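You operate a simulated robot arm through the tools that you are given. There is no shell and no other tool. Be economical: measure what you need, move in short steps, check, and stop when the job is done.

You run a simulated two-armed robot. Do the job below in one go: nothing can be reset, and whatever is moved stays where it is left.

JOB
Tip the dregs out of the clear bottle, rinse it clean and crate it.
Fine: tip into the rinse basin, also any rinse water that got in; shut the white rinse tap. Set down upright: clear bottle. What is to be rubbed or washed off counts as gone when no trace of it is left.
Where things are to end (x, y in the base frame): clear bottle within 0.02 m of [0.5, -0.3].

The check looks at the end state, three seconds after you hand in, the way a careful person would. Anything else that was tipped, shoved, dropped, spilled or broken makes it a failure.

ROBOT AND FRAMES
Two 7-joint arms with fingered hands on one trunk, on a base that drives. Base frame: it is fixed to the floor where the robot stands at the start and does not move with it; the origin is under the middle of the robot, x ahead of it, y to its left, z up. Units: m, rad, N and s.
The left shoulder is at the start at [0.07, 0.145, 1.212], the right one opposite. With the tool pointing down near the work surface each hand reaches from about 0.42 to 0.78 m from the robot's upright axis, wherever it stands, measured 20 degrees to its own side. Places, roughly: cells of the wooden crate [0.6, -0.3, 0.9]; clear bottle (7x7x19 cm) [0.5, 0.1, 1]; rinse basin [0.5, -0.5, 0.9]; white rinse tap [0.6, -0.6, 1.3]. Payload 3.5 kg a hand.
The tool frame of a hand sits at the grasp point between the pads (the TCP): z along the fingers, y along the line on which they close. The tips reach 0.025 m beyond it. The gripper opens to 0.088 m. The gripper's body begins 0.029 m behind the TCP. The gripper is a hand of 4 fingers: y runs from the thumb to the fingers, the wrist lies at [-0.013, -0.097, -0.162] in the tool frame, and closing takes about 1.5 s.
Orientation is told as [roll, pitch, yaw] about the base's x, y, z axes, in that order, counted from this pose: with the fingers straight down and the wrist toward the robot, the tool's x, y and z point along [0, 1, 0], [1, 0, 0] and [0, 0, -1] of the base frame.

CONTROLS
- The arms move only by the tool arm_command. It takes "left_deltas", "right_deltas" or both (then of equal length, played together; a hand with none holds still); each is a list of rows, each a list of 6 numbers: the shift along the base's x, y, z in mm, then the turn, a rotation vector about the base's x, y, z in rad. In form: [[tx, ty, tz, ax, ay, az], ...]. A call has 1 to 12 rows; each row is the pose to reach, as a shift and turn from the pose commanded when the call began. "left_hand" and "right_hand" are, for a hand that has rows, the finger opening in mm, from 0 to 88, set as the call begins (left out, the last holds). Rows are played at 5 a second. More than 0.05 m and 0.15 rad between two rows, or a gripper value outside its range, and nothing of the call is played. A pose out of reach is approached as far as the arm can. The call stops where the force on the tool passes 40 N (or 10 N more than at its start, if that is more) or the arm is blocked; 0.2 s more then pass. Each finger travels about 0.045 m/s and halts on what it meets, pressing with about 24 N; the grip force reading is that of the motor and also rises with nothing between the fingers. The clock runs only during rows and for 0.2 s after the last one: add rows that repeat a pose to give the fingers time. It gives the time, the measured TCP pose, the force on the tool (base axes), the opening and the grip force at its end, in the units of the frame above (readings bear some noise), with the torque about the TCP (base axes, N m) and any sound that the robot's microphone picked up.
- Cameras (640 x 400 px; columns grow to the right, rows downward): "scene" is now at [0.1101, -0.0559, 1.521]; the picture's right is [-0.59, -0.81, 0.00], its down [-0.55, 0.40, -0.73] and it looks along [0.59, -0.43, -0.68] (base axes); focal length 252 px, centre (320, 200). "left" rides on the left gripper at [-0.064, -0.083, -0.098] in its tool frame; the picture's right is [-0.62, -0.37, 0.69], its down [0.71, -0.63, 0.30] and it looks along [0.32, 0.68, 0.65] (tool axes); focal length 265 px, centre (320, 200). "right" rides on the right gripper at [0.064, -0.083, -0.098] in its tool frame; the picture's right is [-0.62, 0.37, -0.69], its down [-0.71, -0.63, 0.30] and it looks along [-0.32, 0.68, 0.65] (tool axes); focal length 265 px, centre (320, 200).
- grab_frame(camera): a new picture of that camera. The clock stands still meanwhile.
- raise_lower(by): slides the trunk up (or, below 0, down) by that many m; the arms and the scene camera ride with it, the base frame stays. It gives what a move gives, with no picture.
- steer(legs): drives the robot by 1 to 6 legs, each [ahead, left, turn to the left] in m, m and rad, along the robot's own axes; the way and the turn of a leg run together, so that a leg with both is an arc; at most 1.5 m and 3.142 rad a leg. The arms and the cameras ride along, it lands a little off, and it stops where it bumps. It gives what a move gives.
- set_fingers(index, middle, ring, thumb_bend, thumb_turn, hand): sets how far each is bent, from 0 (flat) to 1 (curled in); at 0.3 the hand is open as for a grip, at 0.7 the pads meet at the TCP. One left out holds its place. A second passes; each finger stops where it meets its share of the squeeze, and holds until it gets a number again. A gripper value or a shape takes the hand back. It gives what a move gives, with no picture; readings hold the bend of each and the force on the fingers (four entries, about 0 where the hand has none), thumb and palm. thumb_turn goes from beside the hand (0) to across from the fingers (1), as for a grip.
- preshape(shape, hand): the hand has 4 fingers and takes this shape, open, in about a second: jaw (thumb against the fingers, like two jaws); tri (thumb and two fingers); tip (a fingertip pinch); poke (one finger out to press); point (the index stretched); flat (the hand flat); cup (the hand cupped); fist (a fist). The gripper value then closes the fingers along that shape, each until it touches; the sizes above hold for jaw. It gives what a move gives, with no picture.
- turn_head(pan, tilt): turns the head with the scene camera to pan (to the left, within 1.501 rad either way) and tilt (down, from -0.506 to 1.204), counted from straight ahead of the robot. It gives what a move gives.
- point_at(camera, pixels): there is no depth. For up to 12 entries [column, row, z] of the newest picture of that camera ("zoom" is the newest enlarged one), the place [x, y] in the base frame at which the ray of that pixel passes the height z, good to about 0.003 m, but the place of the scene camera against the robot may be out by one fixed shift of up to 0.018 m in any direction. The clock stands still meanwhile.
- close_up(camera, box): a new picture of the part [left, top, right, bottom] of that camera's present view, enlarged. The clock stands still meanwhile.
- sign_off(): hands the job in; it is judged then, once.

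Go step by step. Measure first, check grasps and placings, and put right what went wrong. The budget is 80 turns and 62 pictures, counting those below and the enlarged ones. Unless the task says otherwise, let go and move clear before handing in, and close with one line.

The tools are called after ">>>" as name(argument=value, ...) on one line, values as JSON. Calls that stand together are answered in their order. arm_command: Moves the arms, as the interface text tells. Its arguments: {"type":"object","properties":{"left_deltas":{"type":"array","items":{"type":"array","items":{"type":"number"}}},"left_hand":{"type":"number"},"right_deltas":{"type":"array","items":{"type":"array","items":{"type":"number"}}},"right_hand":{"type":"number"}},"required":[]} The other tools are called the same way: raise_lower (by) slides the trunk up or down; preshape (shape, hand) gives the hand a shape; set_fingers (index, middle, ring, thumb_bend, thumb_turn, hand) moves the fingers one by one; steer (legs) drives the base; turn_head (pan, tilt) turns the head that bears the scene camera; grab_frame (camera) takes a picture; point_at (camera, pixels) gives the place at which the rays of pixels pass given heights; close_up (camera, box) takes an enlarged picture of a part of a camera's view; sign_off () hands the job in.

At the start:

```text
t: 0.0
left_eef_pos: [0.5606, -0.0352, 1.1507]
left_tcp_rot: [0.0, -0.001, 0.0]
left_contact_force: [-0.5, 0.7, -1.1]
left_ft_torque: [-0.01, -0.02, 0.03]
left_grip_width: 0.0876
left_grasp_force: 0.1
left_shape: jaw
left_bend: [0.3, 0.3, 0.3, 0.3, 0.98]
left_finger forces: [0.0, 0.0, 0.1, 0.1, 0.1, 0.0]
right_eef_pos: [0.3409, -0.4467, 0.9996]
right_tcp_rot: [-0.001, 0.0, 0.0]
right_contact_force: [-0.8, 0.1, 0.3]
right_ft_torque: [0.0, 0.0, -0.02]
right_grip_width: 0.0873
right_grasp_force: 0.1
right_shape: jaw
right_bend: [0.3, 0.3, 0.3, 0.3, 0.98]
right_finger forces: [0.0, 0.0, 0.0, 0.0, 0.0, 0.1]
trunk travel left (down, up): [-0.775, 0.065]
robot x, y, heading: [-0.0011, -0.0018, -0.001]
head pan, tilt: [-0.628, 0.75]
```

scene: 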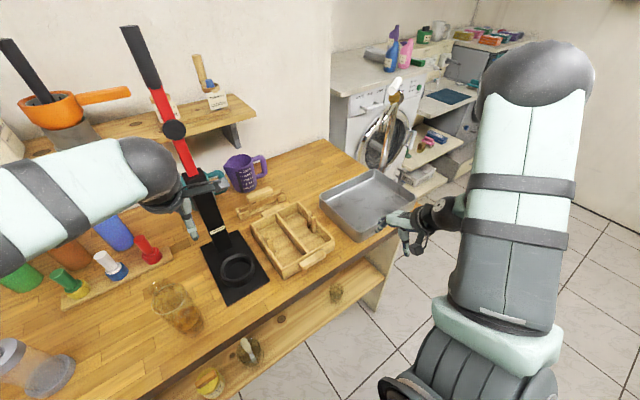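
right: 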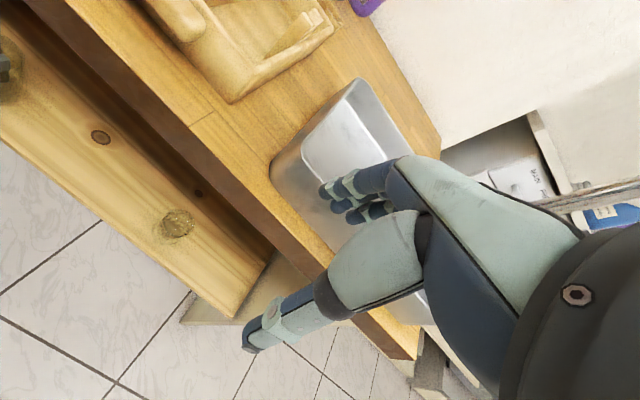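
left: 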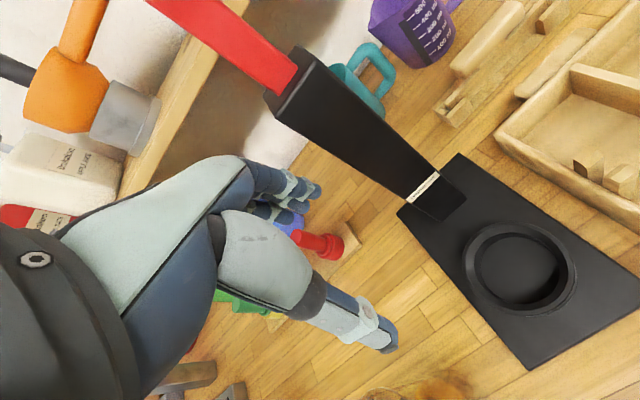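

The scene shows a bottle-like amber object near (178,308), the crate near (292,238), the basin near (365,203) and the tap near (395,90). I'll enlarge these views before moving.

>>> close_up(camera="scene", box=[80, 220, 280, 345])

>>> close_up(camera="scene", box=[220, 60, 460, 290])

```text
3.20 times, centred on (180, 282) of scene
```

zoom: 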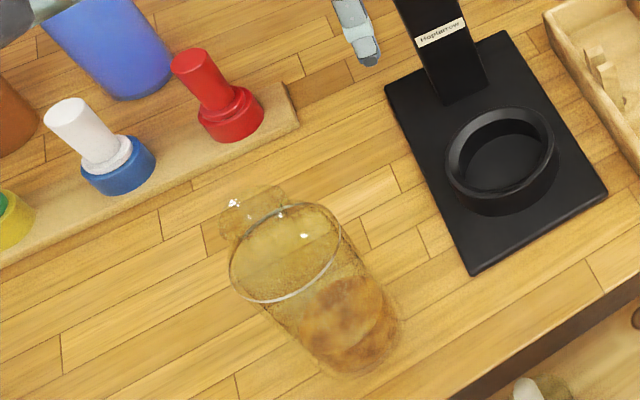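

```text
1.74 times, centred on (340, 175) of scene
```

zoom: 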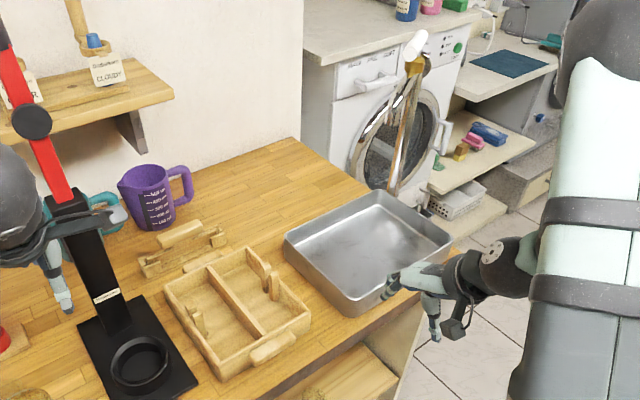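

The bottle stands at zoom (310,290) with dregs at its base. I'll turn the head toward the tap and basin first, then the bottle.

>>> turn_head(pan=-0.75, tilt=0.35)

>>> grab_frame(camera="scene")

>>> close_up(camera="scene", box=[240, 120, 440, 320])

```text
t: 0.9
left_eef_pos: [0.56, -0.0346, 1.1489]
left_tcp_rot: [0.001, 0.001, 0.0]
left_contact_force: [-0.7, 0.0, 0.2]
left_ft_torque: [0.01, -0.01, 0.02]
left_grip_width: 0.0878
left_grasp_force: 0.0
left_shape: jaw
left_bend: [0.3, 0.3, 0.3, 0.3, 0.98]
left_finger forces: [0.0, 0.0, 0.1, 0.0, 0.0, 0.0]
right_eef_pos: [0.3404, -0.4466, 0.9991]
right_tcp_rot: [-0.001, 0.0, 0.0]
right_contact_force: [-0.5, -0.1, -0.3]
right_ft_torque: [-0.01, 0.02, -0.03]
right_grip_width: 0.0874
right_grasp_force: 0.1
right_shape: jaw
right_bend: [0.3, 0.3, 0.3, 0.3, 0.98]
right_finger forces: [0.0, 0.0, 0.0, 0.1, 0.1, 0.0]
trunk travel left (down, up): [-0.775, 0.065]
robot x, y, heading: [-0.003, 0.0013, -0.003]
head pan, tilt: [-0.75, 0.351]
```

```text
56 pictures are left
```

scene: 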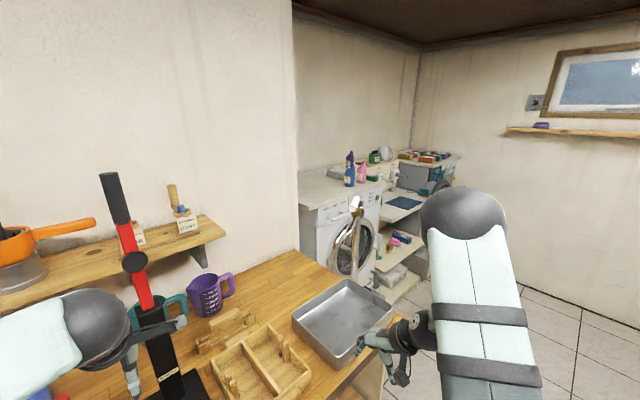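

```text
2.00 times, centred on (340, 220) of scene
```

zoom: 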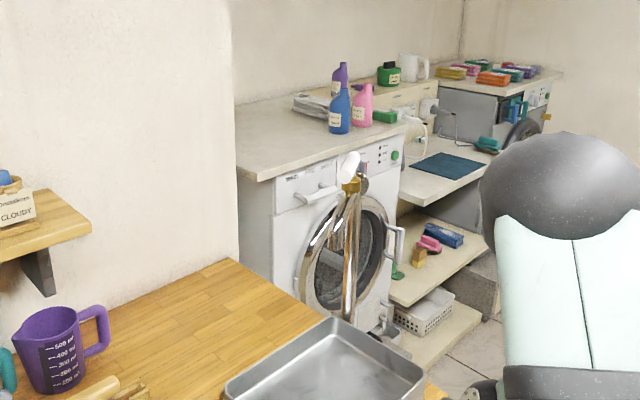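

The tap shows at about (350,235) with a white lever on top. I'll zoom tightly on it.

>>> close_up(camera="scene", box=[310, 185, 400, 295])

>>> point_at(camera="scene", pixels=[[355, 203, 1.3], [352, 215, 1.25], [348, 280, 0.95], [347, 279, 1.0], [292, 320, 0.95], [344, 280, 0.95], [393, 312, 0.95], [334, 360, 0.95]])

```text
3.64 times, centred on (355, 240) of scene
```

zoom: 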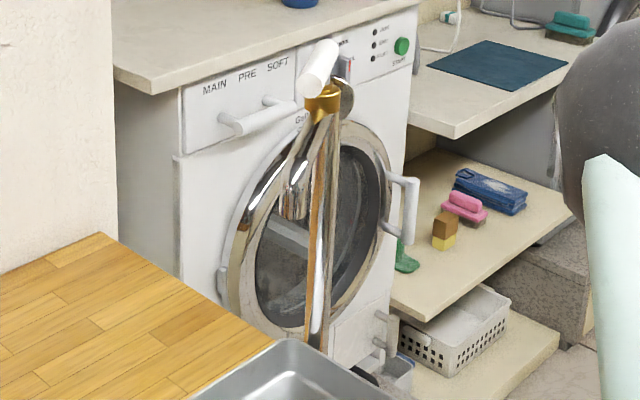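

```text
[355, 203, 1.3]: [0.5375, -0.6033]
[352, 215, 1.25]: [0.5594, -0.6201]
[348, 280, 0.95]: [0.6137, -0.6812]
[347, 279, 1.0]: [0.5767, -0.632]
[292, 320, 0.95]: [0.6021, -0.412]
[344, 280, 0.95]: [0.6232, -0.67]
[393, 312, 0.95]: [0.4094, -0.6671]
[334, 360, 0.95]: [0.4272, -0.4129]
```

The tap has a curved spout whose outlet is at zoom (290,210) and a white lever on top. I'll raise the right hand for a second viewpoint on it and turn the head to the bottle.

>>> arm_command(right_deltas=[[0, 0, 50, 0, 0, 0], [0, 0, 100, 0, 0, 0], [0, 0, 150, 0, 0, 0], [0, 0, 200, 0, 0, 0], [0, 0, 250, 0, 0, 0]])

>>> turn_head(pan=0.25, tilt=0.85)

>>> grab_frame(camera="right")

>>> grab_frame(camera="scene")

```text
t: 2.1
left_eef_pos: [0.5597, -0.0334, 1.1495]
left_tcp_rot: [-0.001, 0.0, -0.001]
left_contact_force: [0.8, -0.2, -0.4]
left_ft_torque: [0.01, 0.02, -0.01]
left_grip_width: 0.0875
left_grasp_force: 0.0
left_shape: jaw
left_bend: [0.3, 0.3, 0.3, 0.3, 0.98]
left_finger forces: [0.0, 0.0, 0.1, 0.1, 0.1, 0.0]
right_eef_pos: [0.3384, -0.4452, 1.2492]
right_tcp_rot: [-0.001, -0.001, 0.0]
right_contact_force: [0.4, -0.6, -0.1]
right_ft_torque: [0.01, 0.0, 0.01]
right_grip_width: 0.0875
right_grasp_force: 0.0
right_shape: jaw
right_bend: [0.3, 0.3, 0.3, 0.3, 0.98]
right_finger forces: [0.0, 0.0, 0.0, 0.0, 0.1, 0.0]
trunk travel left (down, up): [-0.775, 0.065]
robot x, y, heading: [-0.0018, 0.0002, -0.003]
head pan, tilt: [-0.75, 0.351]
```

```text
t: 3.3
left_eef_pos: [0.5601, -0.0347, 1.1499]
left_tcp_rot: [0.0, 0.0, 0.0]
left_contact_force: [1.0, -0.1, -0.6]
left_ft_torque: [0.0, -0.02, 0.01]
left_grip_width: 0.0874
left_grasp_force: 0.0
left_shape: jaw
left_bend: [0.3, 0.3, 0.3, 0.3, 0.98]
left_finger forces: [0.1, 0.0, 0.1, 0.0, 0.1, 0.1]
right_eef_pos: [0.3413, -0.4457, 1.2494]
right_tcp_rot: [-0.001, -0.001, 0.002]
right_contact_force: [-0.5, -0.1, -0.3]
right_ft_torque: [-0.02, 0.01, -0.02]
right_grip_width: 0.0879
right_grasp_force: 0.0
right_shape: jaw
right_bend: [0.3, 0.3, 0.3, 0.3, 0.98]
right_finger forces: [0.0, 0.0, 0.0, 0.0, 0.0, 0.0]
trunk travel left (down, up): [-0.775, 0.065]
robot x, y, heading: [0.0022, 0.0005, -0.004]
head pan, tilt: [0.25, 0.85]
```

```text
53 pictures are left
```

right: 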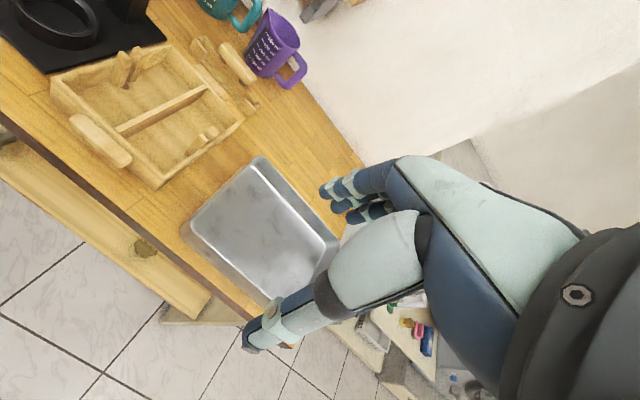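

```text
52 pictures are left
```

scene: 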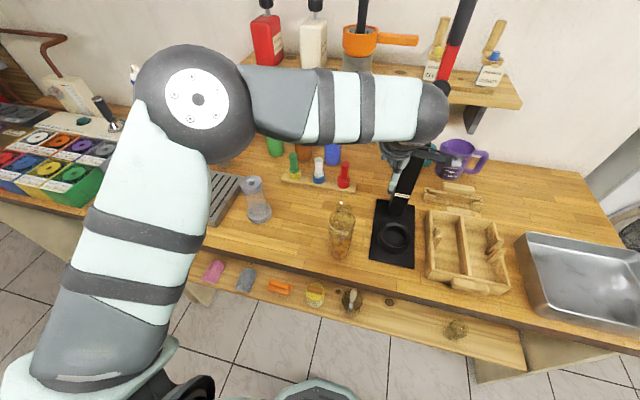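

Both the bottle at (342,232) and another clear container at (258,205) are visible. I'll enlarge the bottle and crate and measure.

>>> close_up(camera="scene", box=[230, 140, 430, 280])

>>> close_up(camera="scene", box=[400, 170, 560, 310])

>>> point_at(camera="scene", pixels=[[340, 252, 0.9], [342, 208, 1.09], [395, 238, 0.92], [371, 262, 0.9], [414, 268, 0.9], [427, 275, 0.9], [507, 293, 0.9], [517, 240, 0.95], [258, 212, 0.9], [400, 195, 0.95], [495, 250, 0.95], [430, 209, 0.95]])

```text
2.86 times, centred on (330, 210) of scene
```

zoom: 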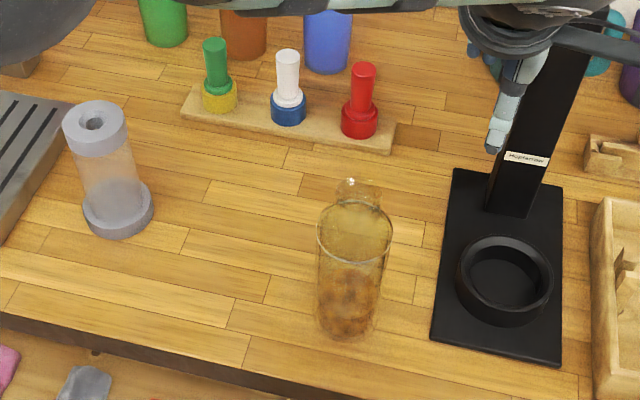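

```text
2.86 times, centred on (480, 240) of scene
```

zoom: 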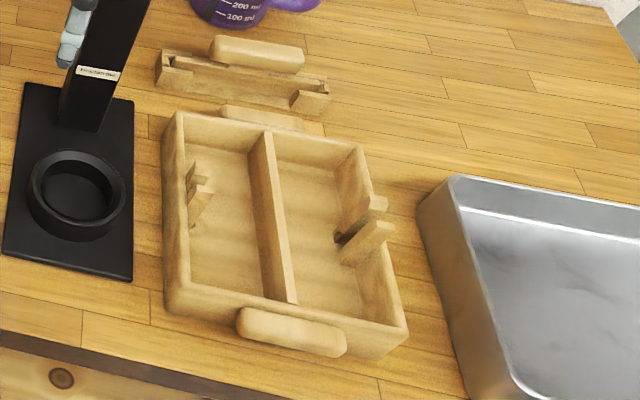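

```text
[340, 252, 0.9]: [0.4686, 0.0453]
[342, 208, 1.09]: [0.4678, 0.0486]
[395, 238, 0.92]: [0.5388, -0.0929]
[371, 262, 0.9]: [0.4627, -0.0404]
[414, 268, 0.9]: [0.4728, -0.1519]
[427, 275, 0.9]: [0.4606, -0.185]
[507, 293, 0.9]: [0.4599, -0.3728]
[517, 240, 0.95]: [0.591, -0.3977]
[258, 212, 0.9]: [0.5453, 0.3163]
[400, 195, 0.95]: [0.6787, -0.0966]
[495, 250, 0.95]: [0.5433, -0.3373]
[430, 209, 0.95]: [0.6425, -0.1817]
```

The crate has two long cells split by a divider running in x. To fix the camera shift, I'll zoom on the left fingertips, whose position is known.

>>> close_up(camera="scene", box=[360, 120, 460, 210])

```text
4.44 times, centred on (410, 165) of scene
```

zoom: 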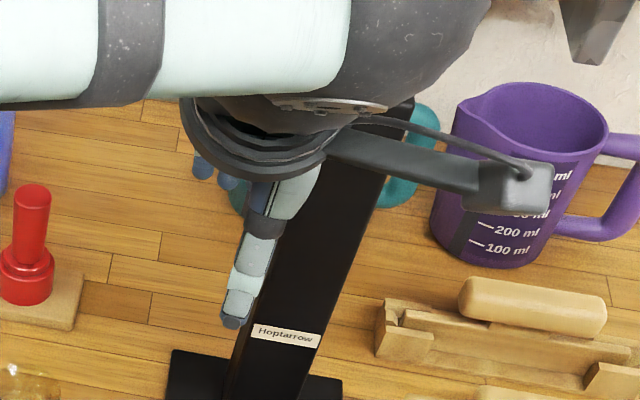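

The thumb tip is at zoom (232,322); I'll compare it with its known pose (about [0.513, -0.034, 1.127]), and measure the crate features again.

>>> point_at(camera="zoom", pixels=[[234, 318, 1.127], [203, 172, 1.13], [228, 183, 1.13]])

>>> point_at(camera="scene", pixels=[[469, 275, 0.905], [422, 279, 0.905], [506, 285, 0.95], [467, 275, 0.95], [422, 270, 0.95], [427, 211, 0.95], [458, 217, 0.95], [489, 222, 0.95], [517, 236, 0.95], [639, 260, 0.95], [540, 305, 0.95]])

```text
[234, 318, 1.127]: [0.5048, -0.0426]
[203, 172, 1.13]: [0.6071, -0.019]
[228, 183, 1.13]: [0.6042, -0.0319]
```

```text
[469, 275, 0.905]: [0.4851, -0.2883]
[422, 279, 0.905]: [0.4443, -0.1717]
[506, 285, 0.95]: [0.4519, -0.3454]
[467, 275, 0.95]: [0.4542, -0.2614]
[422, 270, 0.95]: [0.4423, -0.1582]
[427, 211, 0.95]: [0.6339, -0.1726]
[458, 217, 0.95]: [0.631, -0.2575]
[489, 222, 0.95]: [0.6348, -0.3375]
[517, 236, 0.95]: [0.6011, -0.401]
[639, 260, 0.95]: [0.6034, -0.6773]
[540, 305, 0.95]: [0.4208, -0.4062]
```

The camera reads about 8 mm low in x and y. The right-front crate cell (about x 0.5, y -0.30) matches the target. My plan is to roll the left hand -90° so the fingers point right, then grip the bottle's body from its left side; first I'll move clear and roll.

>>> arm_command(left_deltas=[[-40, 15, 10, 0, 0, 0], [-80, 45, 15, -0.143, 0, 0], [-115, 75, 20, -0.286, 0, 0], [-125, 110, 20, -0.429, 0, 0], [-125, 145, 20, -0.571, 0, 0], [-125, 180, 20, -0.714, 0, 0], [-125, 210, 10, -0.857, 0, 0], [-125, 235, 0, -1.0, 0, 0], [-125, 250, -10, -1.143, 0, 0], [-125, 255, -20, -1.286, 0, 0], [-125, 255, -30, -1.429, 0, 0], [-125, 255, -30, -1.571, 0, 0]], left_hand=88)

>>> grab_frame(camera="left")

>>> grab_frame(camera="scene")

```text
refused: row 2 steps farther than a row can; nothing moved
```

```text
48 pictures are left
```

left: 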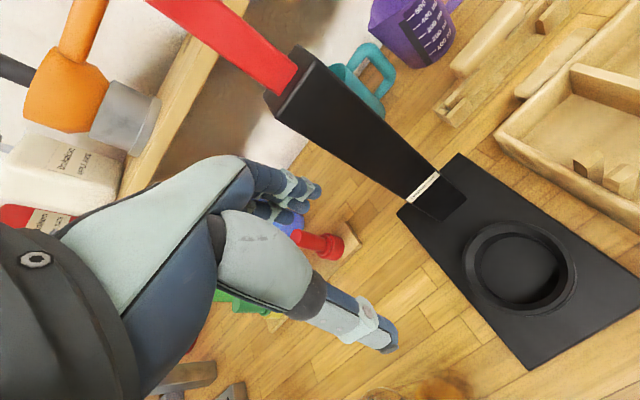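

```text
47 pictures are left
```

scene: 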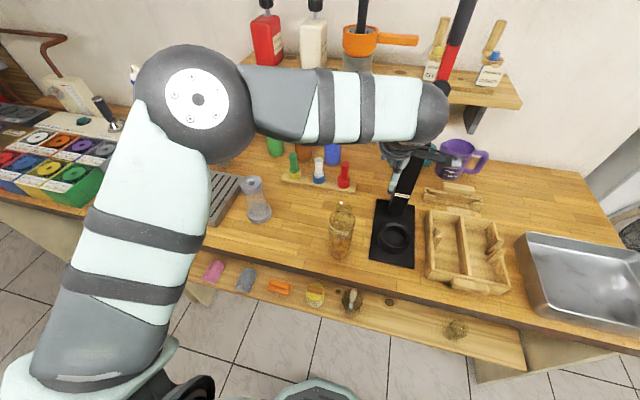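

The call was refused because row 2 exceeded the step limit (40,30,5 plus is just over 50 mm). I'll repeat it with smaller steps and picture it afterwards.

>>> arm_command(left_deltas=[[-35, 15, 10, 0, 0, 0], [-70, 40, 15, -0.143, 0, 0], [-100, 70, 20, -0.286, 0, 0], [-120, 105, 20, -0.429, 0, 0], [-125, 140, 20, -0.571, 0, 0], [-125, 175, 20, -0.714, 0, 0], [-125, 205, 10, -0.857, 0, 0], [-125, 230, 0, -1.0, 0, 0], [-125, 250, -10, -1.143, 0, 0], [-125, 255, -20, -1.286, 0, 0], [-125, 255, -30, -1.429, 0, 0], [-125, 255, -30, -1.571, 0, 0]], left_hand=88)

```text
t: 5.9
left_eef_pos: [0.4368, 0.2206, 1.1206]
left_tcp_rot: [-1.572, 0.002, 0.001]
left_contact_force: [-1.0, 0.5, -0.6]
left_ft_torque: [0.03, -0.04, -0.03]
left_grip_width: 0.0877
left_grasp_force: 0.1
left_shape: jaw
left_bend: [0.3, 0.3, 0.3, 0.3, 0.98]
left_finger forces: [0.1, 0.0, 0.0, 0.1, 0.0, 0.0]
right_eef_pos: [0.3407, -0.4452, 1.2487]
right_tcp_rot: [0.001, 0.0, 0.001]
right_contact_force: [0.3, 1.0, 0.3]
right_ft_torque: [0.03, -0.02, 0.01]
right_grip_width: 0.0872
right_grasp_force: 0.0
right_shape: jaw
right_bend: [0.3, 0.3, 0.3, 0.3, 0.98]
right_finger forces: [0.1, 0.0, 0.0, 0.0, 0.0, 0.1]
trunk travel left (down, up): [-0.775, 0.065]
robot x, y, heading: [-0.0033, 0.0018, 0.001]
head pan, tilt: [0.25, 0.85]
```

The hand reached roll -1.57 at [0.437, 0.221, 1.121]. Next I'll look from the left camera and the scene camera.

>>> grab_frame(camera="left")

>>> grab_frame(camera="scene")

```text
46 pictures are left
```

left: 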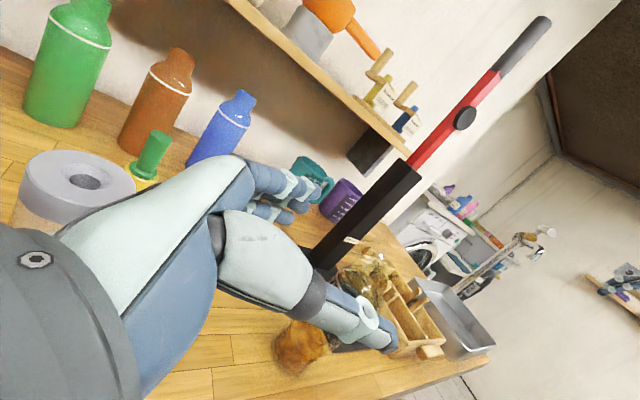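

```text
45 pictures are left
```

scene: 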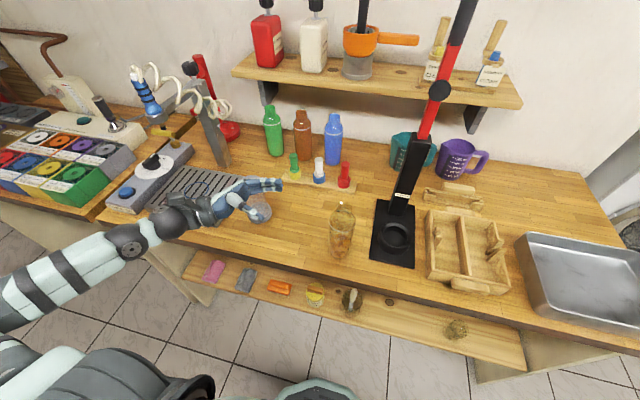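

In the left camera the bottle's base is near (300,350) and its neck near (375,270), and the tap is near (510,250). I'll zoom there to measure both.

>>> close_up(camera="left", box=[250, 230, 450, 390])

>>> point_at(camera="left", pixels=[[272, 352, 0.9], [296, 378, 0.9], [320, 370, 0.9], [375, 262, 1.09], [385, 258, 1.09]])

>>> close_up(camera="left", box=[440, 210, 580, 310])

```text
2.50 times, centred on (350, 310) of left
```

zoom: 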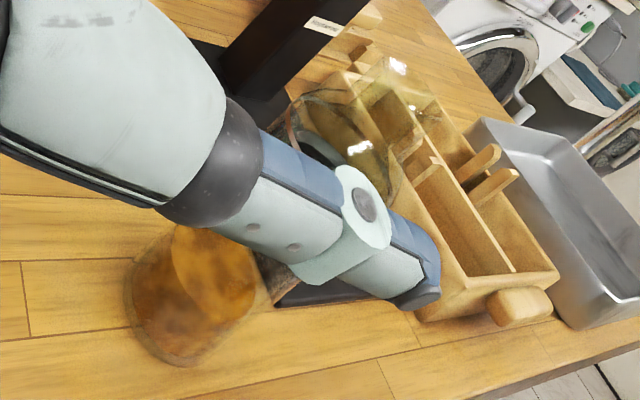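

```text
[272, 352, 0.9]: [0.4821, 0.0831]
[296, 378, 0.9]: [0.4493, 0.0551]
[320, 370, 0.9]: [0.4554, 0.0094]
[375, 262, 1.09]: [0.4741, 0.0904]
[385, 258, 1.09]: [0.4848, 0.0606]
```

```text
4.00 times, centred on (510, 260) of left
```

zoom: 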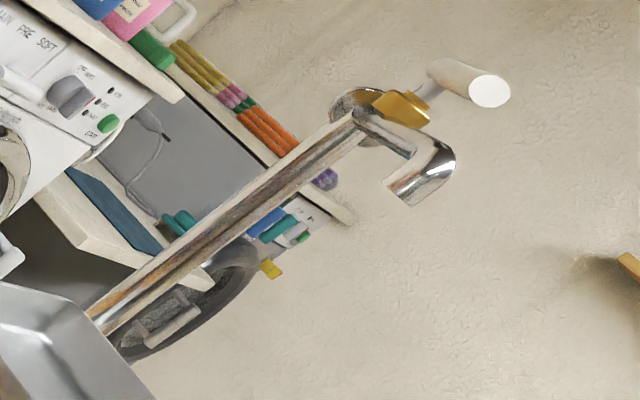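

The tap has a vertical post, a short spout toward the robot that bends down, and a white lever pointing toward the robot. I need the bottle's x to a few mm, so I'll zoom on the bottle and the left hand together in the scene view.

>>> close_up(camera="scene", box=[220, 165, 380, 265])

```text
4.00 times, centred on (300, 215) of scene
```

zoom: 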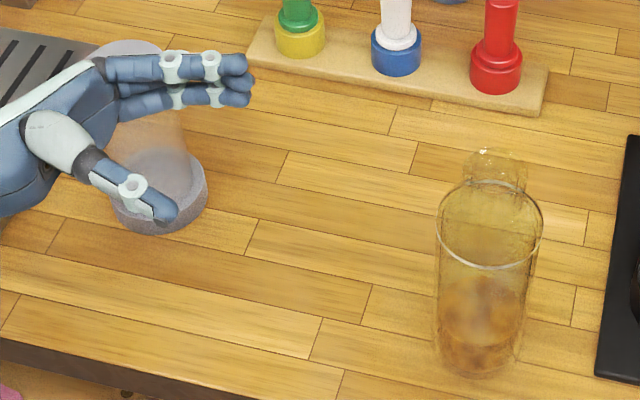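

I'll query the fingertips, thumb, and bottle outline in this zoom.

>>> point_at(camera="zoom", pixels=[[248, 88, 1.12], [172, 213, 1.12], [436, 345, 0.9], [521, 345, 0.9], [478, 379, 0.9], [489, 225, 1.03], [436, 225, 1.03], [542, 225, 1.03], [497, 156, 1.09], [478, 345, 0.9], [463, 158, 1.09], [526, 160, 1.09]])

```text
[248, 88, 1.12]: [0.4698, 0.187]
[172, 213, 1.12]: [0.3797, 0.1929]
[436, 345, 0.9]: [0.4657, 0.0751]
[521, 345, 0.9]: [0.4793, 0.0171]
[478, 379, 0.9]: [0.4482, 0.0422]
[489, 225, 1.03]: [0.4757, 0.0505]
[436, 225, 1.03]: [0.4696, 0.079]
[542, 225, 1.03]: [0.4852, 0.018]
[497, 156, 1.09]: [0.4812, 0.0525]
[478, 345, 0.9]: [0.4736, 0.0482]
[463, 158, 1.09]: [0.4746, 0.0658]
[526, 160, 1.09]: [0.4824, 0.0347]
```

The camera shift is about (+0.011, +0.006), which puts the bottle at about (0.486, 0.053), in agreement with the left camera. I'll move to a pre-grasp left of the bottle at z 0.99 and check.

>>> arm_command(left_deltas=[[25, -30, 0, 0, 0, 0], [49, -60, 0, 0, 0, 0], [49, -90, 0, 0, 0, 0], [49, -90, -45, 0, 0, 0], [49, -90, -90, 0, 0, 0], [49, -90, -130, 0, 0, 0]])

>>> close_up(camera="scene", box=[220, 165, 380, 265])

>>> grab_frame(camera="left")

```text
t: 7.3
left_eef_pos: [0.4379, 0.1928, 1.0141]
left_tcp_rot: [-1.571, 0.0, 0.002]
left_contact_force: [-0.3, 0.3, -0.1]
left_ft_torque: [-0.03, -0.01, -0.01]
left_grip_width: 0.0878
left_grasp_force: 0.0
left_shape: jaw
left_bend: [0.3, 0.3, 0.3, 0.3, 0.98]
left_finger forces: [0.0, 0.1, 0.0, 0.0, 0.0, 0.0]
left hand out of reach, approached as far as the arm can: row 1, 2, 3, 4, 5, 6
right_eef_pos: [0.3414, -0.4461, 1.2492]
right_tcp_rot: [0.0, 0.002, 0.001]
right_contact_force: [0.3, -0.3, 1.0]
right_ft_torque: [-0.01, -0.04, 0.01]
right_grip_width: 0.0877
right_grasp_force: 0.1
right_shape: jaw
right_bend: [0.3, 0.3, 0.3, 0.3, 0.98]
right_finger forces: [0.0, 0.0, 0.1, 0.0, 0.1, 0.0]
trunk travel left (down, up): [-0.775, 0.065]
robot x, y, heading: [-0.0004, -0.0037, -0.006]
head pan, tilt: [0.25, 0.85]
```

```text
4.00 times, centred on (300, 215) of scene
```

zoom: 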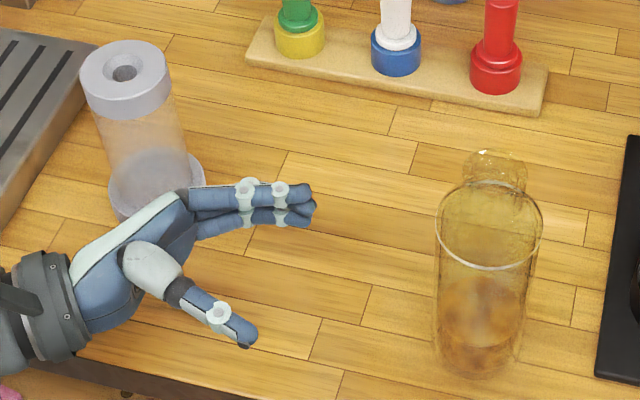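

```text
40 pictures are left
```

left: 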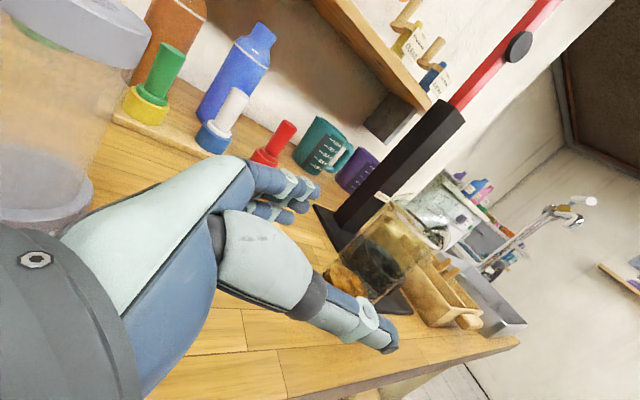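

The hand stopped short at [0.438, 0.193, 1.014] because that pose is out of reach. I'll raise it, yaw so the fingers point forward-right (more natural for the wrist), and back the base off 0.12 m.

>>> arm_command(left_deltas=[[0, 0, 45, 0, 0, 0], [0, 0, 90, 0, 0, 0], [0, 0, 135, 0, 0, 0], [0, 0, 180, 0, 0, 0], [0, 0, 220, 0, 0, 0.13], [0, 0, 220, 0, 0, 0.26], [0, 0, 220, 0, 0, 0.39], [0, 0, 220, 0, 0, 0.52], [0, 0, 220, 0, 0, 0.65], [0, 0, 220, 0, 0, 0.7], [0, 0, 220, 0, 0, 0.7]])

>>> steer(legs=[[-0.13, 0, 0]])

```text
t: 9.7
left_eef_pos: [0.4798, 0.1998, 1.2414]
left_tcp_rot: [-1.571, 0.001, 0.7]
left_contact_force: [-0.4, -0.6, 0.0]
left_ft_torque: [-0.02, 0.0, 0.01]
left_grip_width: 0.0878
left_grasp_force: 0.0
left_shape: jaw
left_bend: [0.3, 0.3, 0.3, 0.3, 0.98]
left_finger forces: [0.0, 0.0, 0.0, 0.0, 0.0, 0.1]
left hand out of reach, approached as far as the arm can: row 7, 8, 9, 10, 11
right_eef_pos: [0.3399, -0.4441, 1.2495]
right_tcp_rot: [-0.001, -0.001, -0.001]
right_contact_force: [-1.1, 0.0, -0.6]
right_ft_torque: [0.02, 0.03, 0.01]
right_grip_width: 0.0878
right_grasp_force: 0.1
right_shape: jaw
right_bend: [0.3, 0.3, 0.3, 0.3, 0.98]
right_finger forces: [0.1, 0.0, 0.1, 0.0, 0.0, 0.0]
trunk travel left (down, up): [-0.775, 0.065]
robot x, y, heading: [-0.0021, 0.0003, -0.002]
head pan, tilt: [0.25, 0.85]
```

```text
t: 11.0
left_eef_pos: [0.3534, 0.1989, 1.2413]
left_tcp_rot: [-1.57, 0.003, 0.699]
left_contact_force: [-0.4, 1.8, 0.7]
left_ft_torque: [-0.01, -0.02, 0.02]
left_grip_width: 0.0879
left_grasp_force: 0.1
left_shape: jaw
left_bend: [0.3, 0.3, 0.3, 0.3, 0.98]
left_finger forces: [0.0, 0.0, 0.1, 0.0, 0.0, 0.0]
right_eef_pos: [0.2132, -0.4456, 1.2493]
right_tcp_rot: [0.0, 0.002, 0.0]
right_contact_force: [0.1, 0.6, 0.2]
right_ft_torque: [0.0, 0.0, 0.0]
right_grip_width: 0.0877
right_grasp_force: 0.1
right_shape: jaw
right_bend: [0.3, 0.3, 0.3, 0.3, 0.98]
right_finger forces: [0.1, 0.0, 0.0, 0.0, 0.0, 0.1]
trunk travel left (down, up): [-0.775, 0.065]
robot x, y, heading: [-0.1291, 0.0028, -0.004]
head pan, tilt: [0.25, 0.85]
```

Backing off worked, and the hand is at [0.353, 0.199, 1.241] with yaw 0.7. Now I'll go to a pre-grasp at (0.418, 0.133), 10 cm short of the bottle along the finger direction, and lower.

>>> arm_command(left_deltas=[[33, -33, 0, 0, 0, 0], [65, -66, 0, 0, 0, 0], [65, -66, -45, 0, 0, 0], [65, -66, -90, 0, 0, 0], [65, -66, -135, 0, 0, 0], [65, -66, -180, 0, 0, 0], [65, -66, -220, 0, 0, 0], [65, -66, -253, 0, 0, 0], [65, -66, -253, 0, 0, 0]])

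>>> close_up(camera="scene", box=[200, 140, 420, 280])

```text
t: 13.0
left_eef_pos: [0.4147, 0.1356, 0.9885]
left_tcp_rot: [-1.571, 0.0, 0.698]
left_contact_force: [0.2, 0.2, -1.3]
left_ft_torque: [-0.03, 0.0, 0.0]
left_grip_width: 0.0879
left_grasp_force: 0.0
left_shape: jaw
left_bend: [0.3, 0.3, 0.3, 0.3, 0.98]
left_finger forces: [0.1, 0.0, 0.0, 0.0, 0.0, 0.0]
right_eef_pos: [0.2098, -0.4454, 1.2489]
right_tcp_rot: [0.0, 0.001, 0.0]
right_contact_force: [0.6, -0.6, -0.4]
right_ft_torque: [-0.03, -0.04, 0.0]
right_grip_width: 0.0877
right_grasp_force: 0.0
right_shape: jaw
right_bend: [0.3, 0.3, 0.3, 0.3, 0.98]
right_finger forces: [0.0, 0.0, 0.0, 0.0, 0.1, 0.0]
trunk travel left (down, up): [-0.775, 0.065]
robot x, y, heading: [-0.1316, 0.0019, -0.003]
head pan, tilt: [0.25, 0.85]
```

```text
2.86 times, centred on (310, 210) of scene
```

zoom: 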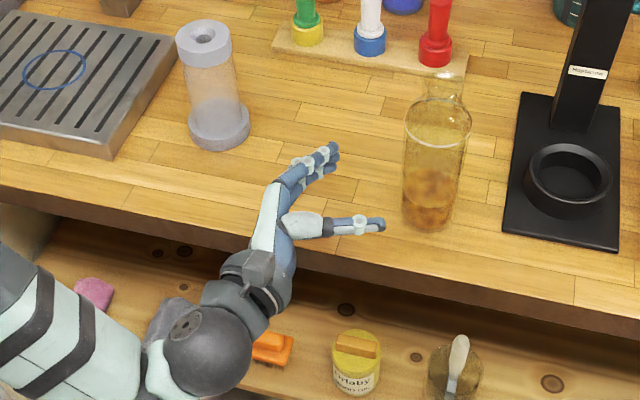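

Reached the pre-grasp: the thumb tip is at zoom (383,224) and the fingertips at (335,150). I'll check both against the bottle in the same picture.

>>> point_at(camera="zoom", pixels=[[380, 225, 0.988], [334, 152, 0.99], [437, 125, 1.03], [405, 128, 1.03], [471, 130, 1.03], [404, 180, 0.97], [461, 182, 0.97], [428, 226, 0.9], [402, 208, 0.9], [452, 210, 0.9]])

```text
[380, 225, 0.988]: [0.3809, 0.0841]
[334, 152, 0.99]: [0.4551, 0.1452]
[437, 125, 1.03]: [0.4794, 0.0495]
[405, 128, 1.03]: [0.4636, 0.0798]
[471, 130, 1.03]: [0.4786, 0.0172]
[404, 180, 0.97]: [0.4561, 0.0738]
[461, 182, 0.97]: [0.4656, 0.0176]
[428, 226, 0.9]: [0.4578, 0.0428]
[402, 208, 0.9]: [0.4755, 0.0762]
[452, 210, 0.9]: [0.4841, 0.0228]
```

The camera shift is confirmed at (+0.010, +0.006), so the bottle is at (0.490, 0.055). I'll advance about 10 cm along the fingers with a 6 mm lateral fix, stopping 1 cm short of centre to spare the palm.

>>> arm_command(left_deltas=[[4, 4, 0, 0, 0, 0], [20, -15, 0, 0, 0, 0], [36, -34, 0, 0, 0, 0], [52, -53, 0, 0, 0, 0], [60, -63, 0, 0, 0, 0], [67, -71, 0, 0, 0, 0], [67, -71, 0, 0, 0, 0]])

>>> close_up(camera="scene", box=[260, 150, 420, 260])

```text
t: 14.6
left_eef_pos: [0.4826, 0.0641, 0.9891]
left_tcp_rot: [-1.568, 0.001, 0.698]
left_contact_force: [-0.5, -1.3, -0.6]
left_ft_torque: [-0.02, -0.02, -0.02]
left_grip_width: 0.0881
left_grasp_force: 0.1
left_shape: jaw
left_bend: [0.3, 0.3, 0.3, 0.29, 0.98]
left_finger forces: [0.1, 0.0, 0.0, 0.0, 0.9, 0.1]
right_eef_pos: [0.2107, -0.4457, 1.25]
right_tcp_rot: [0.001, 0.0, 0.0]
right_contact_force: [0.3, 0.6, -0.6]
right_ft_torque: [-0.02, -0.06, -0.02]
right_grip_width: 0.0876
right_grasp_force: 0.1
right_shape: jaw
right_bend: [0.3, 0.3, 0.3, 0.3, 0.98]
right_finger forces: [0.1, 0.0, 0.0, 0.0, 0.0, 0.1]
trunk travel left (down, up): [-0.775, 0.065]
robot x, y, heading: [-0.1288, -0.0001, -0.001]
head pan, tilt: [0.25, 0.85]
```

```text
3.64 times, centred on (340, 205) of scene
```

zoom: 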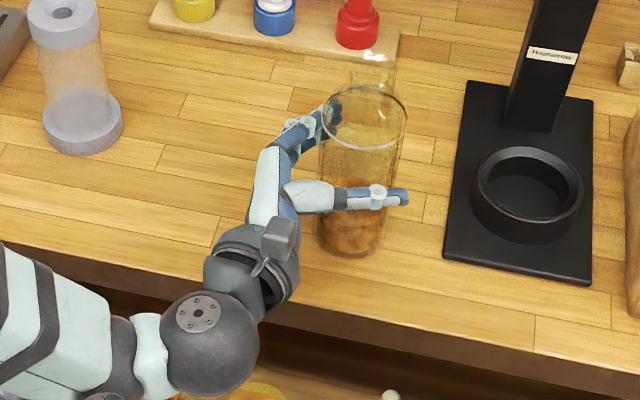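

The jaws straddle the bottle with light thumb contact (0.9 N). I'll close the hand.

>>> arm_command(left_deltas=[[0, 0, 0, 0, 0, 0], [0, 0, 0, 0, 0, 0], [0, 0, 0, 0, 0, 0], [0, 0, 0, 0, 0, 0], [0, 0, 0, 0, 0, 0], [0, 0, 0, 0, 0, 0], [0, 0, 0, 0, 0, 0], [0, 0, 0, 0, 0, 0], [0, 0, 0, 0, 0, 0]], left_hand=0)

>>> arm_command(left_deltas=[[0, 0, 20, 0, 0, 0], [0, 0, 40, 0, 0, 0], [0, 0, 40, 0, 0, 0]])

>>> close_up(camera="scene", box=[260, 150, 420, 260])

```text
t: 16.6
left_eef_pos: [0.4835, 0.0626, 0.9885]
left_tcp_rot: [-1.57, 0.0, 0.697]
left_contact_force: [-0.9, 1.0, 0.8]
left_ft_torque: [0.05, -0.09, 0.0]
left_grip_width: 0.0554
left_grasp_force: 23.7
left_shape: jaw
left_bend: [0.74, 0.49, 0.43, 0.36, 0.98]
left_finger forces: [15.5, 8.9, 3.7, 0.0, 28.9, 0.1]
right_eef_pos: [0.2107, -0.4466, 1.2493]
right_tcp_rot: [-0.001, 0.0, 0.0]
right_contact_force: [-0.5, -0.2, 0.7]
right_ft_torque: [0.02, 0.04, -0.01]
right_grip_width: 0.0877
right_grasp_force: 0.2
right_shape: jaw
right_bend: [0.3, 0.3, 0.3, 0.3, 0.98]
right_finger forces: [0.1, 0.0, 0.0, 0.0, 0.0, 0.0]
trunk travel left (down, up): [-0.775, 0.065]
robot x, y, heading: [-0.1304, 0.0032, -0.004]
head pan, tilt: [0.25, 0.85]
```

```text
t: 17.4
left_eef_pos: [0.4833, 0.0636, 1.0277]
left_tcp_rot: [-1.57, 0.003, 0.698]
left_contact_force: [0.0, -0.2, -3.0]
left_ft_torque: [0.05, -0.03, -0.03]
left_grip_width: 0.0552
left_grasp_force: 24.2
left_shape: jaw
left_bend: [0.74, 0.49, 0.43, 0.36, 0.98]
left_finger forces: [15.7, 9.0, 3.9, 0.1, 28.7, 0.0]
right_eef_pos: [0.2111, -0.4458, 1.2485]
right_tcp_rot: [0.0, 0.002, -0.001]
right_contact_force: [1.3, -0.1, -1.0]
right_ft_torque: [0.01, 0.03, 0.02]
right_grip_width: 0.0877
right_grasp_force: 0.0
right_shape: jaw
right_bend: [0.3, 0.3, 0.3, 0.3, 0.98]
right_finger forces: [0.1, 0.1, 0.1, 0.1, 0.1, 0.0]
trunk travel left (down, up): [-0.775, 0.065]
robot x, y, heading: [-0.1285, 0.0002, -0.003]
head pan, tilt: [0.25, 0.85]
```

```text
3.64 times, centred on (340, 205) of scene
```

zoom: 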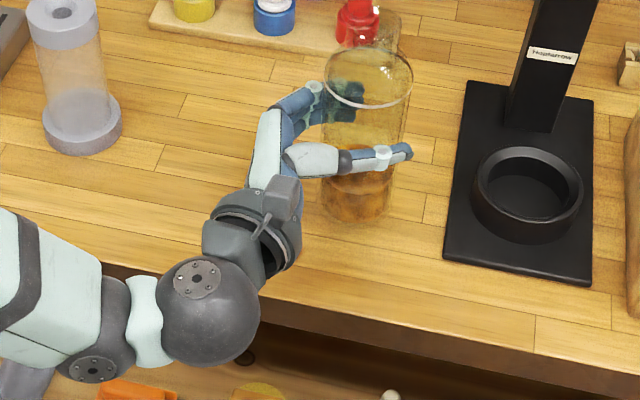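

The bottle is held (24 N grip, about 3 N load) and upright. I'll lift and pull it back from the capper stand, then drive right 0.45 m with the head looking toward the basin.

>>> arm_command(left_deltas=[[0, 0, 40, 0, 0, 0], [0, 0, 80, 0, 0, 0], [-20, 0, 120, 0, 0, 0], [-40, 0, 150, 0, 0, 0], [-60, 0, 170, 0, 0, 0], [-60, 0, 170, 0, 0, 0]])

>>> steer(legs=[[0, -0.45, 0]])

>>> turn_head(pan=-0.25, tilt=0.6)

>>> grab_frame(camera="scene")

```text
t: 18.8
left_eef_pos: [0.4235, 0.0606, 1.2004]
left_tcp_rot: [-1.571, 0.001, 0.697]
left_contact_force: [0.6, -0.1, -3.5]
left_ft_torque: [0.02, 0.0, 0.04]
left_grip_width: 0.0552
left_grasp_force: 24.3
left_shape: jaw
left_bend: [0.74, 0.49, 0.43, 0.37, 0.98]
left_finger forces: [15.6, 9.0, 3.8, 0.0, 28.5, 0.1]
right_eef_pos: [0.2119, -0.4459, 1.2487]
right_tcp_rot: [-0.001, 0.002, 0.0]
right_contact_force: [-1.2, 0.4, 0.8]
right_ft_torque: [0.0, 0.0, -0.04]
right_grip_width: 0.0875
right_grasp_force: 0.1
right_shape: jaw
right_bend: [0.3, 0.3, 0.3, 0.3, 0.98]
right_finger forces: [0.0, 0.0, 0.0, 0.0, 0.0, 0.0]
trunk travel left (down, up): [-0.775, 0.065]
robot x, y, heading: [-0.1298, 0.0024, -0.001]
head pan, tilt: [0.25, 0.85]
```

```text
t: 21.5
left_eef_pos: [0.4209, -0.3924, 1.2008]
left_tcp_rot: [-1.571, 0.002, 0.69]
left_contact_force: [1.2, 0.0, -2.9]
left_ft_torque: [0.03, -0.03, 0.0]
left_grip_width: 0.0554
left_grasp_force: 23.9
left_shape: jaw
left_bend: [0.74, 0.49, 0.43, 0.37, 0.98]
left_finger forces: [15.6, 9.0, 3.9, 0.0, 28.5, 0.0]
right_eef_pos: [0.2035, -0.8973, 1.2499]
right_tcp_rot: [0.0, 0.002, -0.009]
right_contact_force: [0.2, 0.5, -0.2]
right_ft_torque: [-0.03, 0.02, 0.01]
right_grip_width: 0.0876
right_grasp_force: 0.0
right_shape: jaw
right_bend: [0.3, 0.3, 0.3, 0.3, 0.98]
right_finger forces: [0.1, 0.0, 0.0, 0.0, 0.0, 0.1]
trunk travel left (down, up): [-0.775, 0.065]
robot x, y, heading: [-0.1306, -0.4507, -0.011]
head pan, tilt: [0.25, 0.85]
```

```text
t: 22.5
left_eef_pos: [0.4221, -0.3927, 1.1999]
left_tcp_rot: [-1.571, -0.001, 0.689]
left_contact_force: [-0.5, -0.4, -2.1]
left_ft_torque: [0.05, -0.02, 0.02]
left_grip_width: 0.0552
left_grasp_force: 23.7
left_shape: jaw
left_bend: [0.74, 0.49, 0.43, 0.37, 0.98]
left_finger forces: [15.5, 9.0, 3.8, 0.0, 28.5, 0.0]
right_eef_pos: [0.2028, -0.8986, 1.2491]
right_tcp_rot: [0.0, 0.0, -0.01]
right_contact_force: [0.6, 0.8, -0.8]
right_ft_torque: [0.0, 0.02, 0.04]
right_grip_width: 0.0875
right_grasp_force: 0.1
right_shape: jaw
right_bend: [0.3, 0.3, 0.3, 0.3, 0.98]
right_finger forces: [0.0, 0.1, 0.1, 0.0, 0.0, 0.0]
trunk travel left (down, up): [-0.775, 0.065]
robot x, y, heading: [-0.1325, -0.4516, -0.017]
head pan, tilt: [-0.25, 0.6]
```

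```text
36 pictures are left
```

scene: 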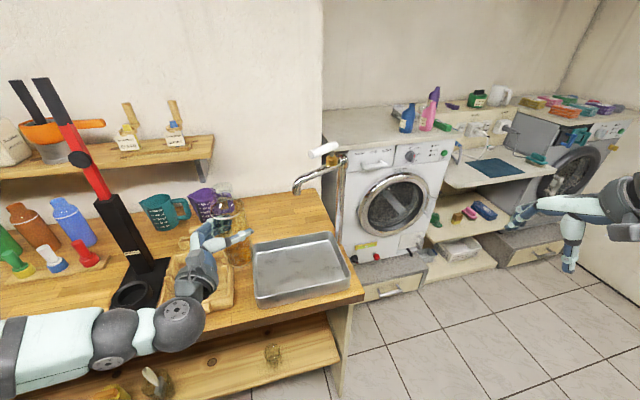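

Now the tap is seen clearly: the spout outlet is at (297,192) and the white lever at (323,150). I'll zoom on it and the basin.

>>> close_up(camera="scene", box=[240, 130, 380, 310])

>>> point_at(camera="scene", pixels=[[297, 192, 1.2], [297, 192, 1.15], [297, 192, 1.1], [345, 158, 1.25], [345, 158, 1.2], [338, 242, 0.95], [338, 242, 0.9], [252, 245, 0.95], [333, 232, 0.95], [351, 282, 0.95], [256, 300, 0.95]])

>>> grab_frame(camera="right")

```text
2.22 times, centred on (310, 220) of scene
```

zoom: 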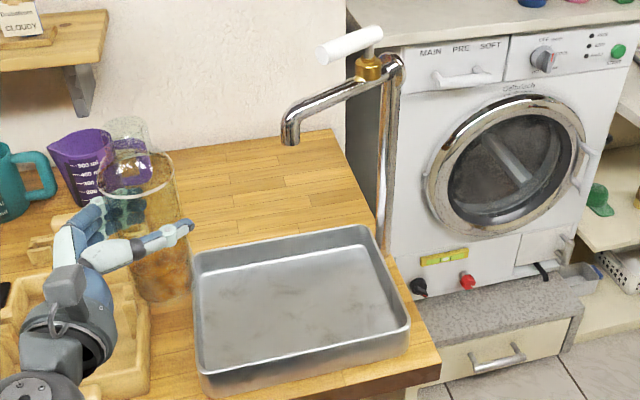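

```text
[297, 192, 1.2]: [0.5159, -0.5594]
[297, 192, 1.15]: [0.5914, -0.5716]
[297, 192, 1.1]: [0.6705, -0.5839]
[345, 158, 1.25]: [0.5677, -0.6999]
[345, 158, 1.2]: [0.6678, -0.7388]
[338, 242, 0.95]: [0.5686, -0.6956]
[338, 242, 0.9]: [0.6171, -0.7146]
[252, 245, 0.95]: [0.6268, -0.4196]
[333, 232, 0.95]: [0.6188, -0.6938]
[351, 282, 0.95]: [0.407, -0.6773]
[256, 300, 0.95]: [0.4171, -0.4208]
```

```text
34 pictures are left
```

right: 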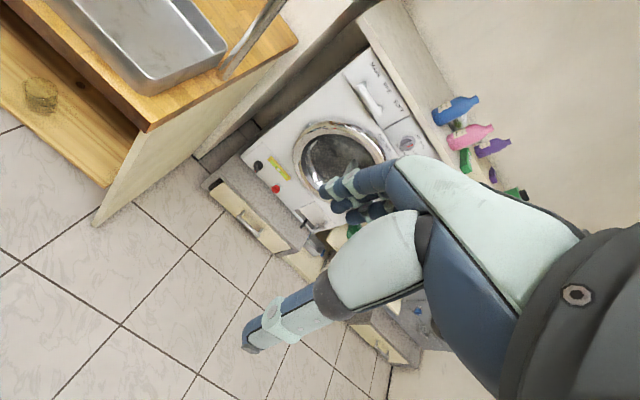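

From triangulating the two views, the outlet is about (0.53, -0.56, 1.19), the post about (0.61, -0.71), and the lever about (0.60,-0.67) to (0.55,-0.60) at z 1.28. I'll zoom in more on the valve.

>>> close_up(camera="scene", box=[285, 130, 365, 200])

>>> point_at(camera="right", pixels=[[228, 72, 0.9], [280, 5, 1.05], [224, 46, 0.95], [156, 86, 0.95]])

```text
5.71 times, centred on (325, 165) of scene
```

zoom: 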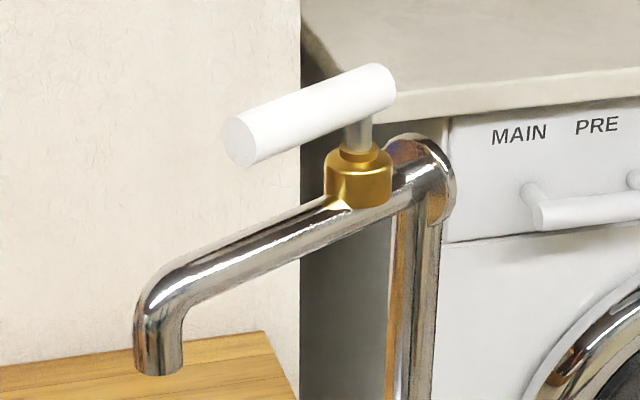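

```text
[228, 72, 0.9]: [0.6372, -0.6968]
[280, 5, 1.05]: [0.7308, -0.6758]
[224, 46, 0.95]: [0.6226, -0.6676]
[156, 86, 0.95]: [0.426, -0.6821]
```

The tap's handle is a horizontal lever turning on a vertical stem, in line with the spout, so it is closed. First I'll pour: move the bottle over the basin's left part, upright and below spout height.

>>> arm_command(left_deltas=[[15, -25, -20, 0, 0, 0], [30, -50, -40, 0, 0, 0], [48, -77, -60, 0, 0, 0], [48, -77, -95, 0, 0, 0], [48, -77, -120, 0, 0, 0], [48, -77, -120, 0, 0, 0]])

>>> close_up(camera="scene", box=[160, 130, 380, 310])

```text
t: 23.9
left_eef_pos: [0.4692, -0.4712, 1.08]
left_tcp_rot: [-1.571, -0.001, 0.69]
left_contact_force: [-0.7, 0.5, -3.2]
left_ft_torque: [0.0, 0.01, 0.01]
left_grip_width: 0.0554
left_grasp_force: 24.1
left_shape: jaw
left_bend: [0.74, 0.49, 0.43, 0.37, 0.98]
left_finger forces: [15.6, 8.9, 3.8, 0.0, 28.4, 0.0]
right_eef_pos: [0.2032, -0.8999, 1.2495]
right_tcp_rot: [-0.001, 0.0, -0.01]
right_contact_force: [1.0, 0.7, -0.3]
right_ft_torque: [0.02, 0.03, -0.01]
right_grip_width: 0.0878
right_grasp_force: 0.0
right_shape: jaw
right_bend: [0.3, 0.3, 0.3, 0.3, 0.98]
right_finger forces: [0.1, 0.0, 0.1, 0.0, 0.0, 0.1]
trunk travel left (down, up): [-0.775, 0.065]
robot x, y, heading: [-0.1327, -0.4498, -0.012]
head pan, tilt: [-0.25, 0.6]
```

```text
2.22 times, centred on (270, 220) of scene
```

zoom: 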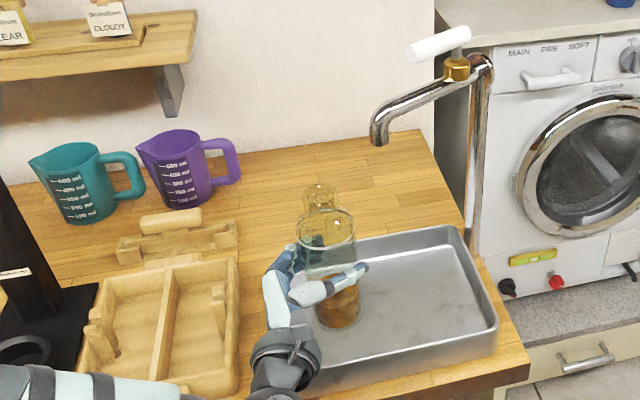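

The bottle is upright over the basin's left part. I'll tip it about the x axis so the mouth swings right into the basin, in two calls.

>>> arm_command(left_deltas=[[0, 0, 0, 0.15, 0, 0], [0, 0, 0, 0.3, 0, 0], [0, 0, 0, 0.45, 0, 0], [0, 0, 0, 0.6, 0, 0], [0, 0, 0, 0.75, 0, 0], [0, 0, 0, 0.9, 0, 0], [0, 0, 0, 1.05, 0, 0], [0, 0, 0, 1.2, 0, 0], [0, 0, 0, 1.35, 0, 0], [0, 0, 0, 1.5, 0, 0], [0, 0, 0, 1.65, 0, 0], [0, 0, 0, 1.8, 0, 0]])

>>> close_up(camera="scene", box=[160, 130, 380, 310])

```text
t: 26.5
left_eef_pos: [0.469, -0.4706, 1.0804]
left_tcp_rot: [0.296, -0.667, -0.189]
left_contact_force: [-0.4, -0.4, -2.6]
left_ft_torque: [-0.03, -0.01, 0.0]
left_grip_width: 0.0553
left_grasp_force: 23.4
left_shape: jaw
left_bend: [0.74, 0.49, 0.44, 0.37, 0.97]
left_finger forces: [15.2, 8.8, 3.4, 0.1, 28.7, 0.1]
right_eef_pos: [0.2027, -0.9008, 1.2488]
right_tcp_rot: [0.001, -0.001, -0.01]
right_contact_force: [1.0, -0.3, 0.1]
right_ft_torque: [0.02, -0.02, -0.03]
right_grip_width: 0.0876
right_grasp_force: 0.1
right_shape: jaw
right_bend: [0.3, 0.3, 0.3, 0.3, 0.98]
right_finger forces: [0.0, 0.0, 0.0, 0.0, 0.0, 0.0]
trunk travel left (down, up): [-0.775, 0.065]
robot x, y, heading: [-0.133, -0.4519, -0.011]
head pan, tilt: [-0.25, 0.6]
```

```text
2.22 times, centred on (270, 220) of scene
```

zoom: 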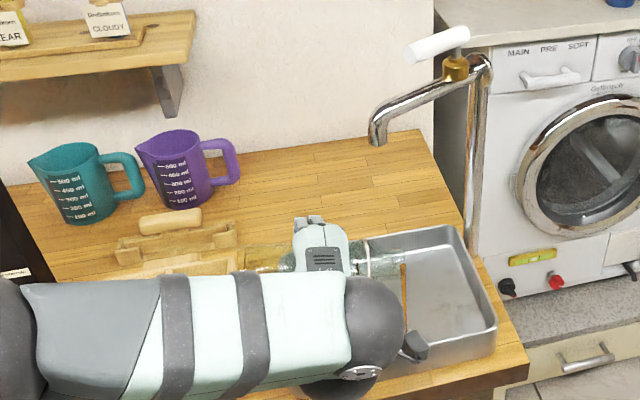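

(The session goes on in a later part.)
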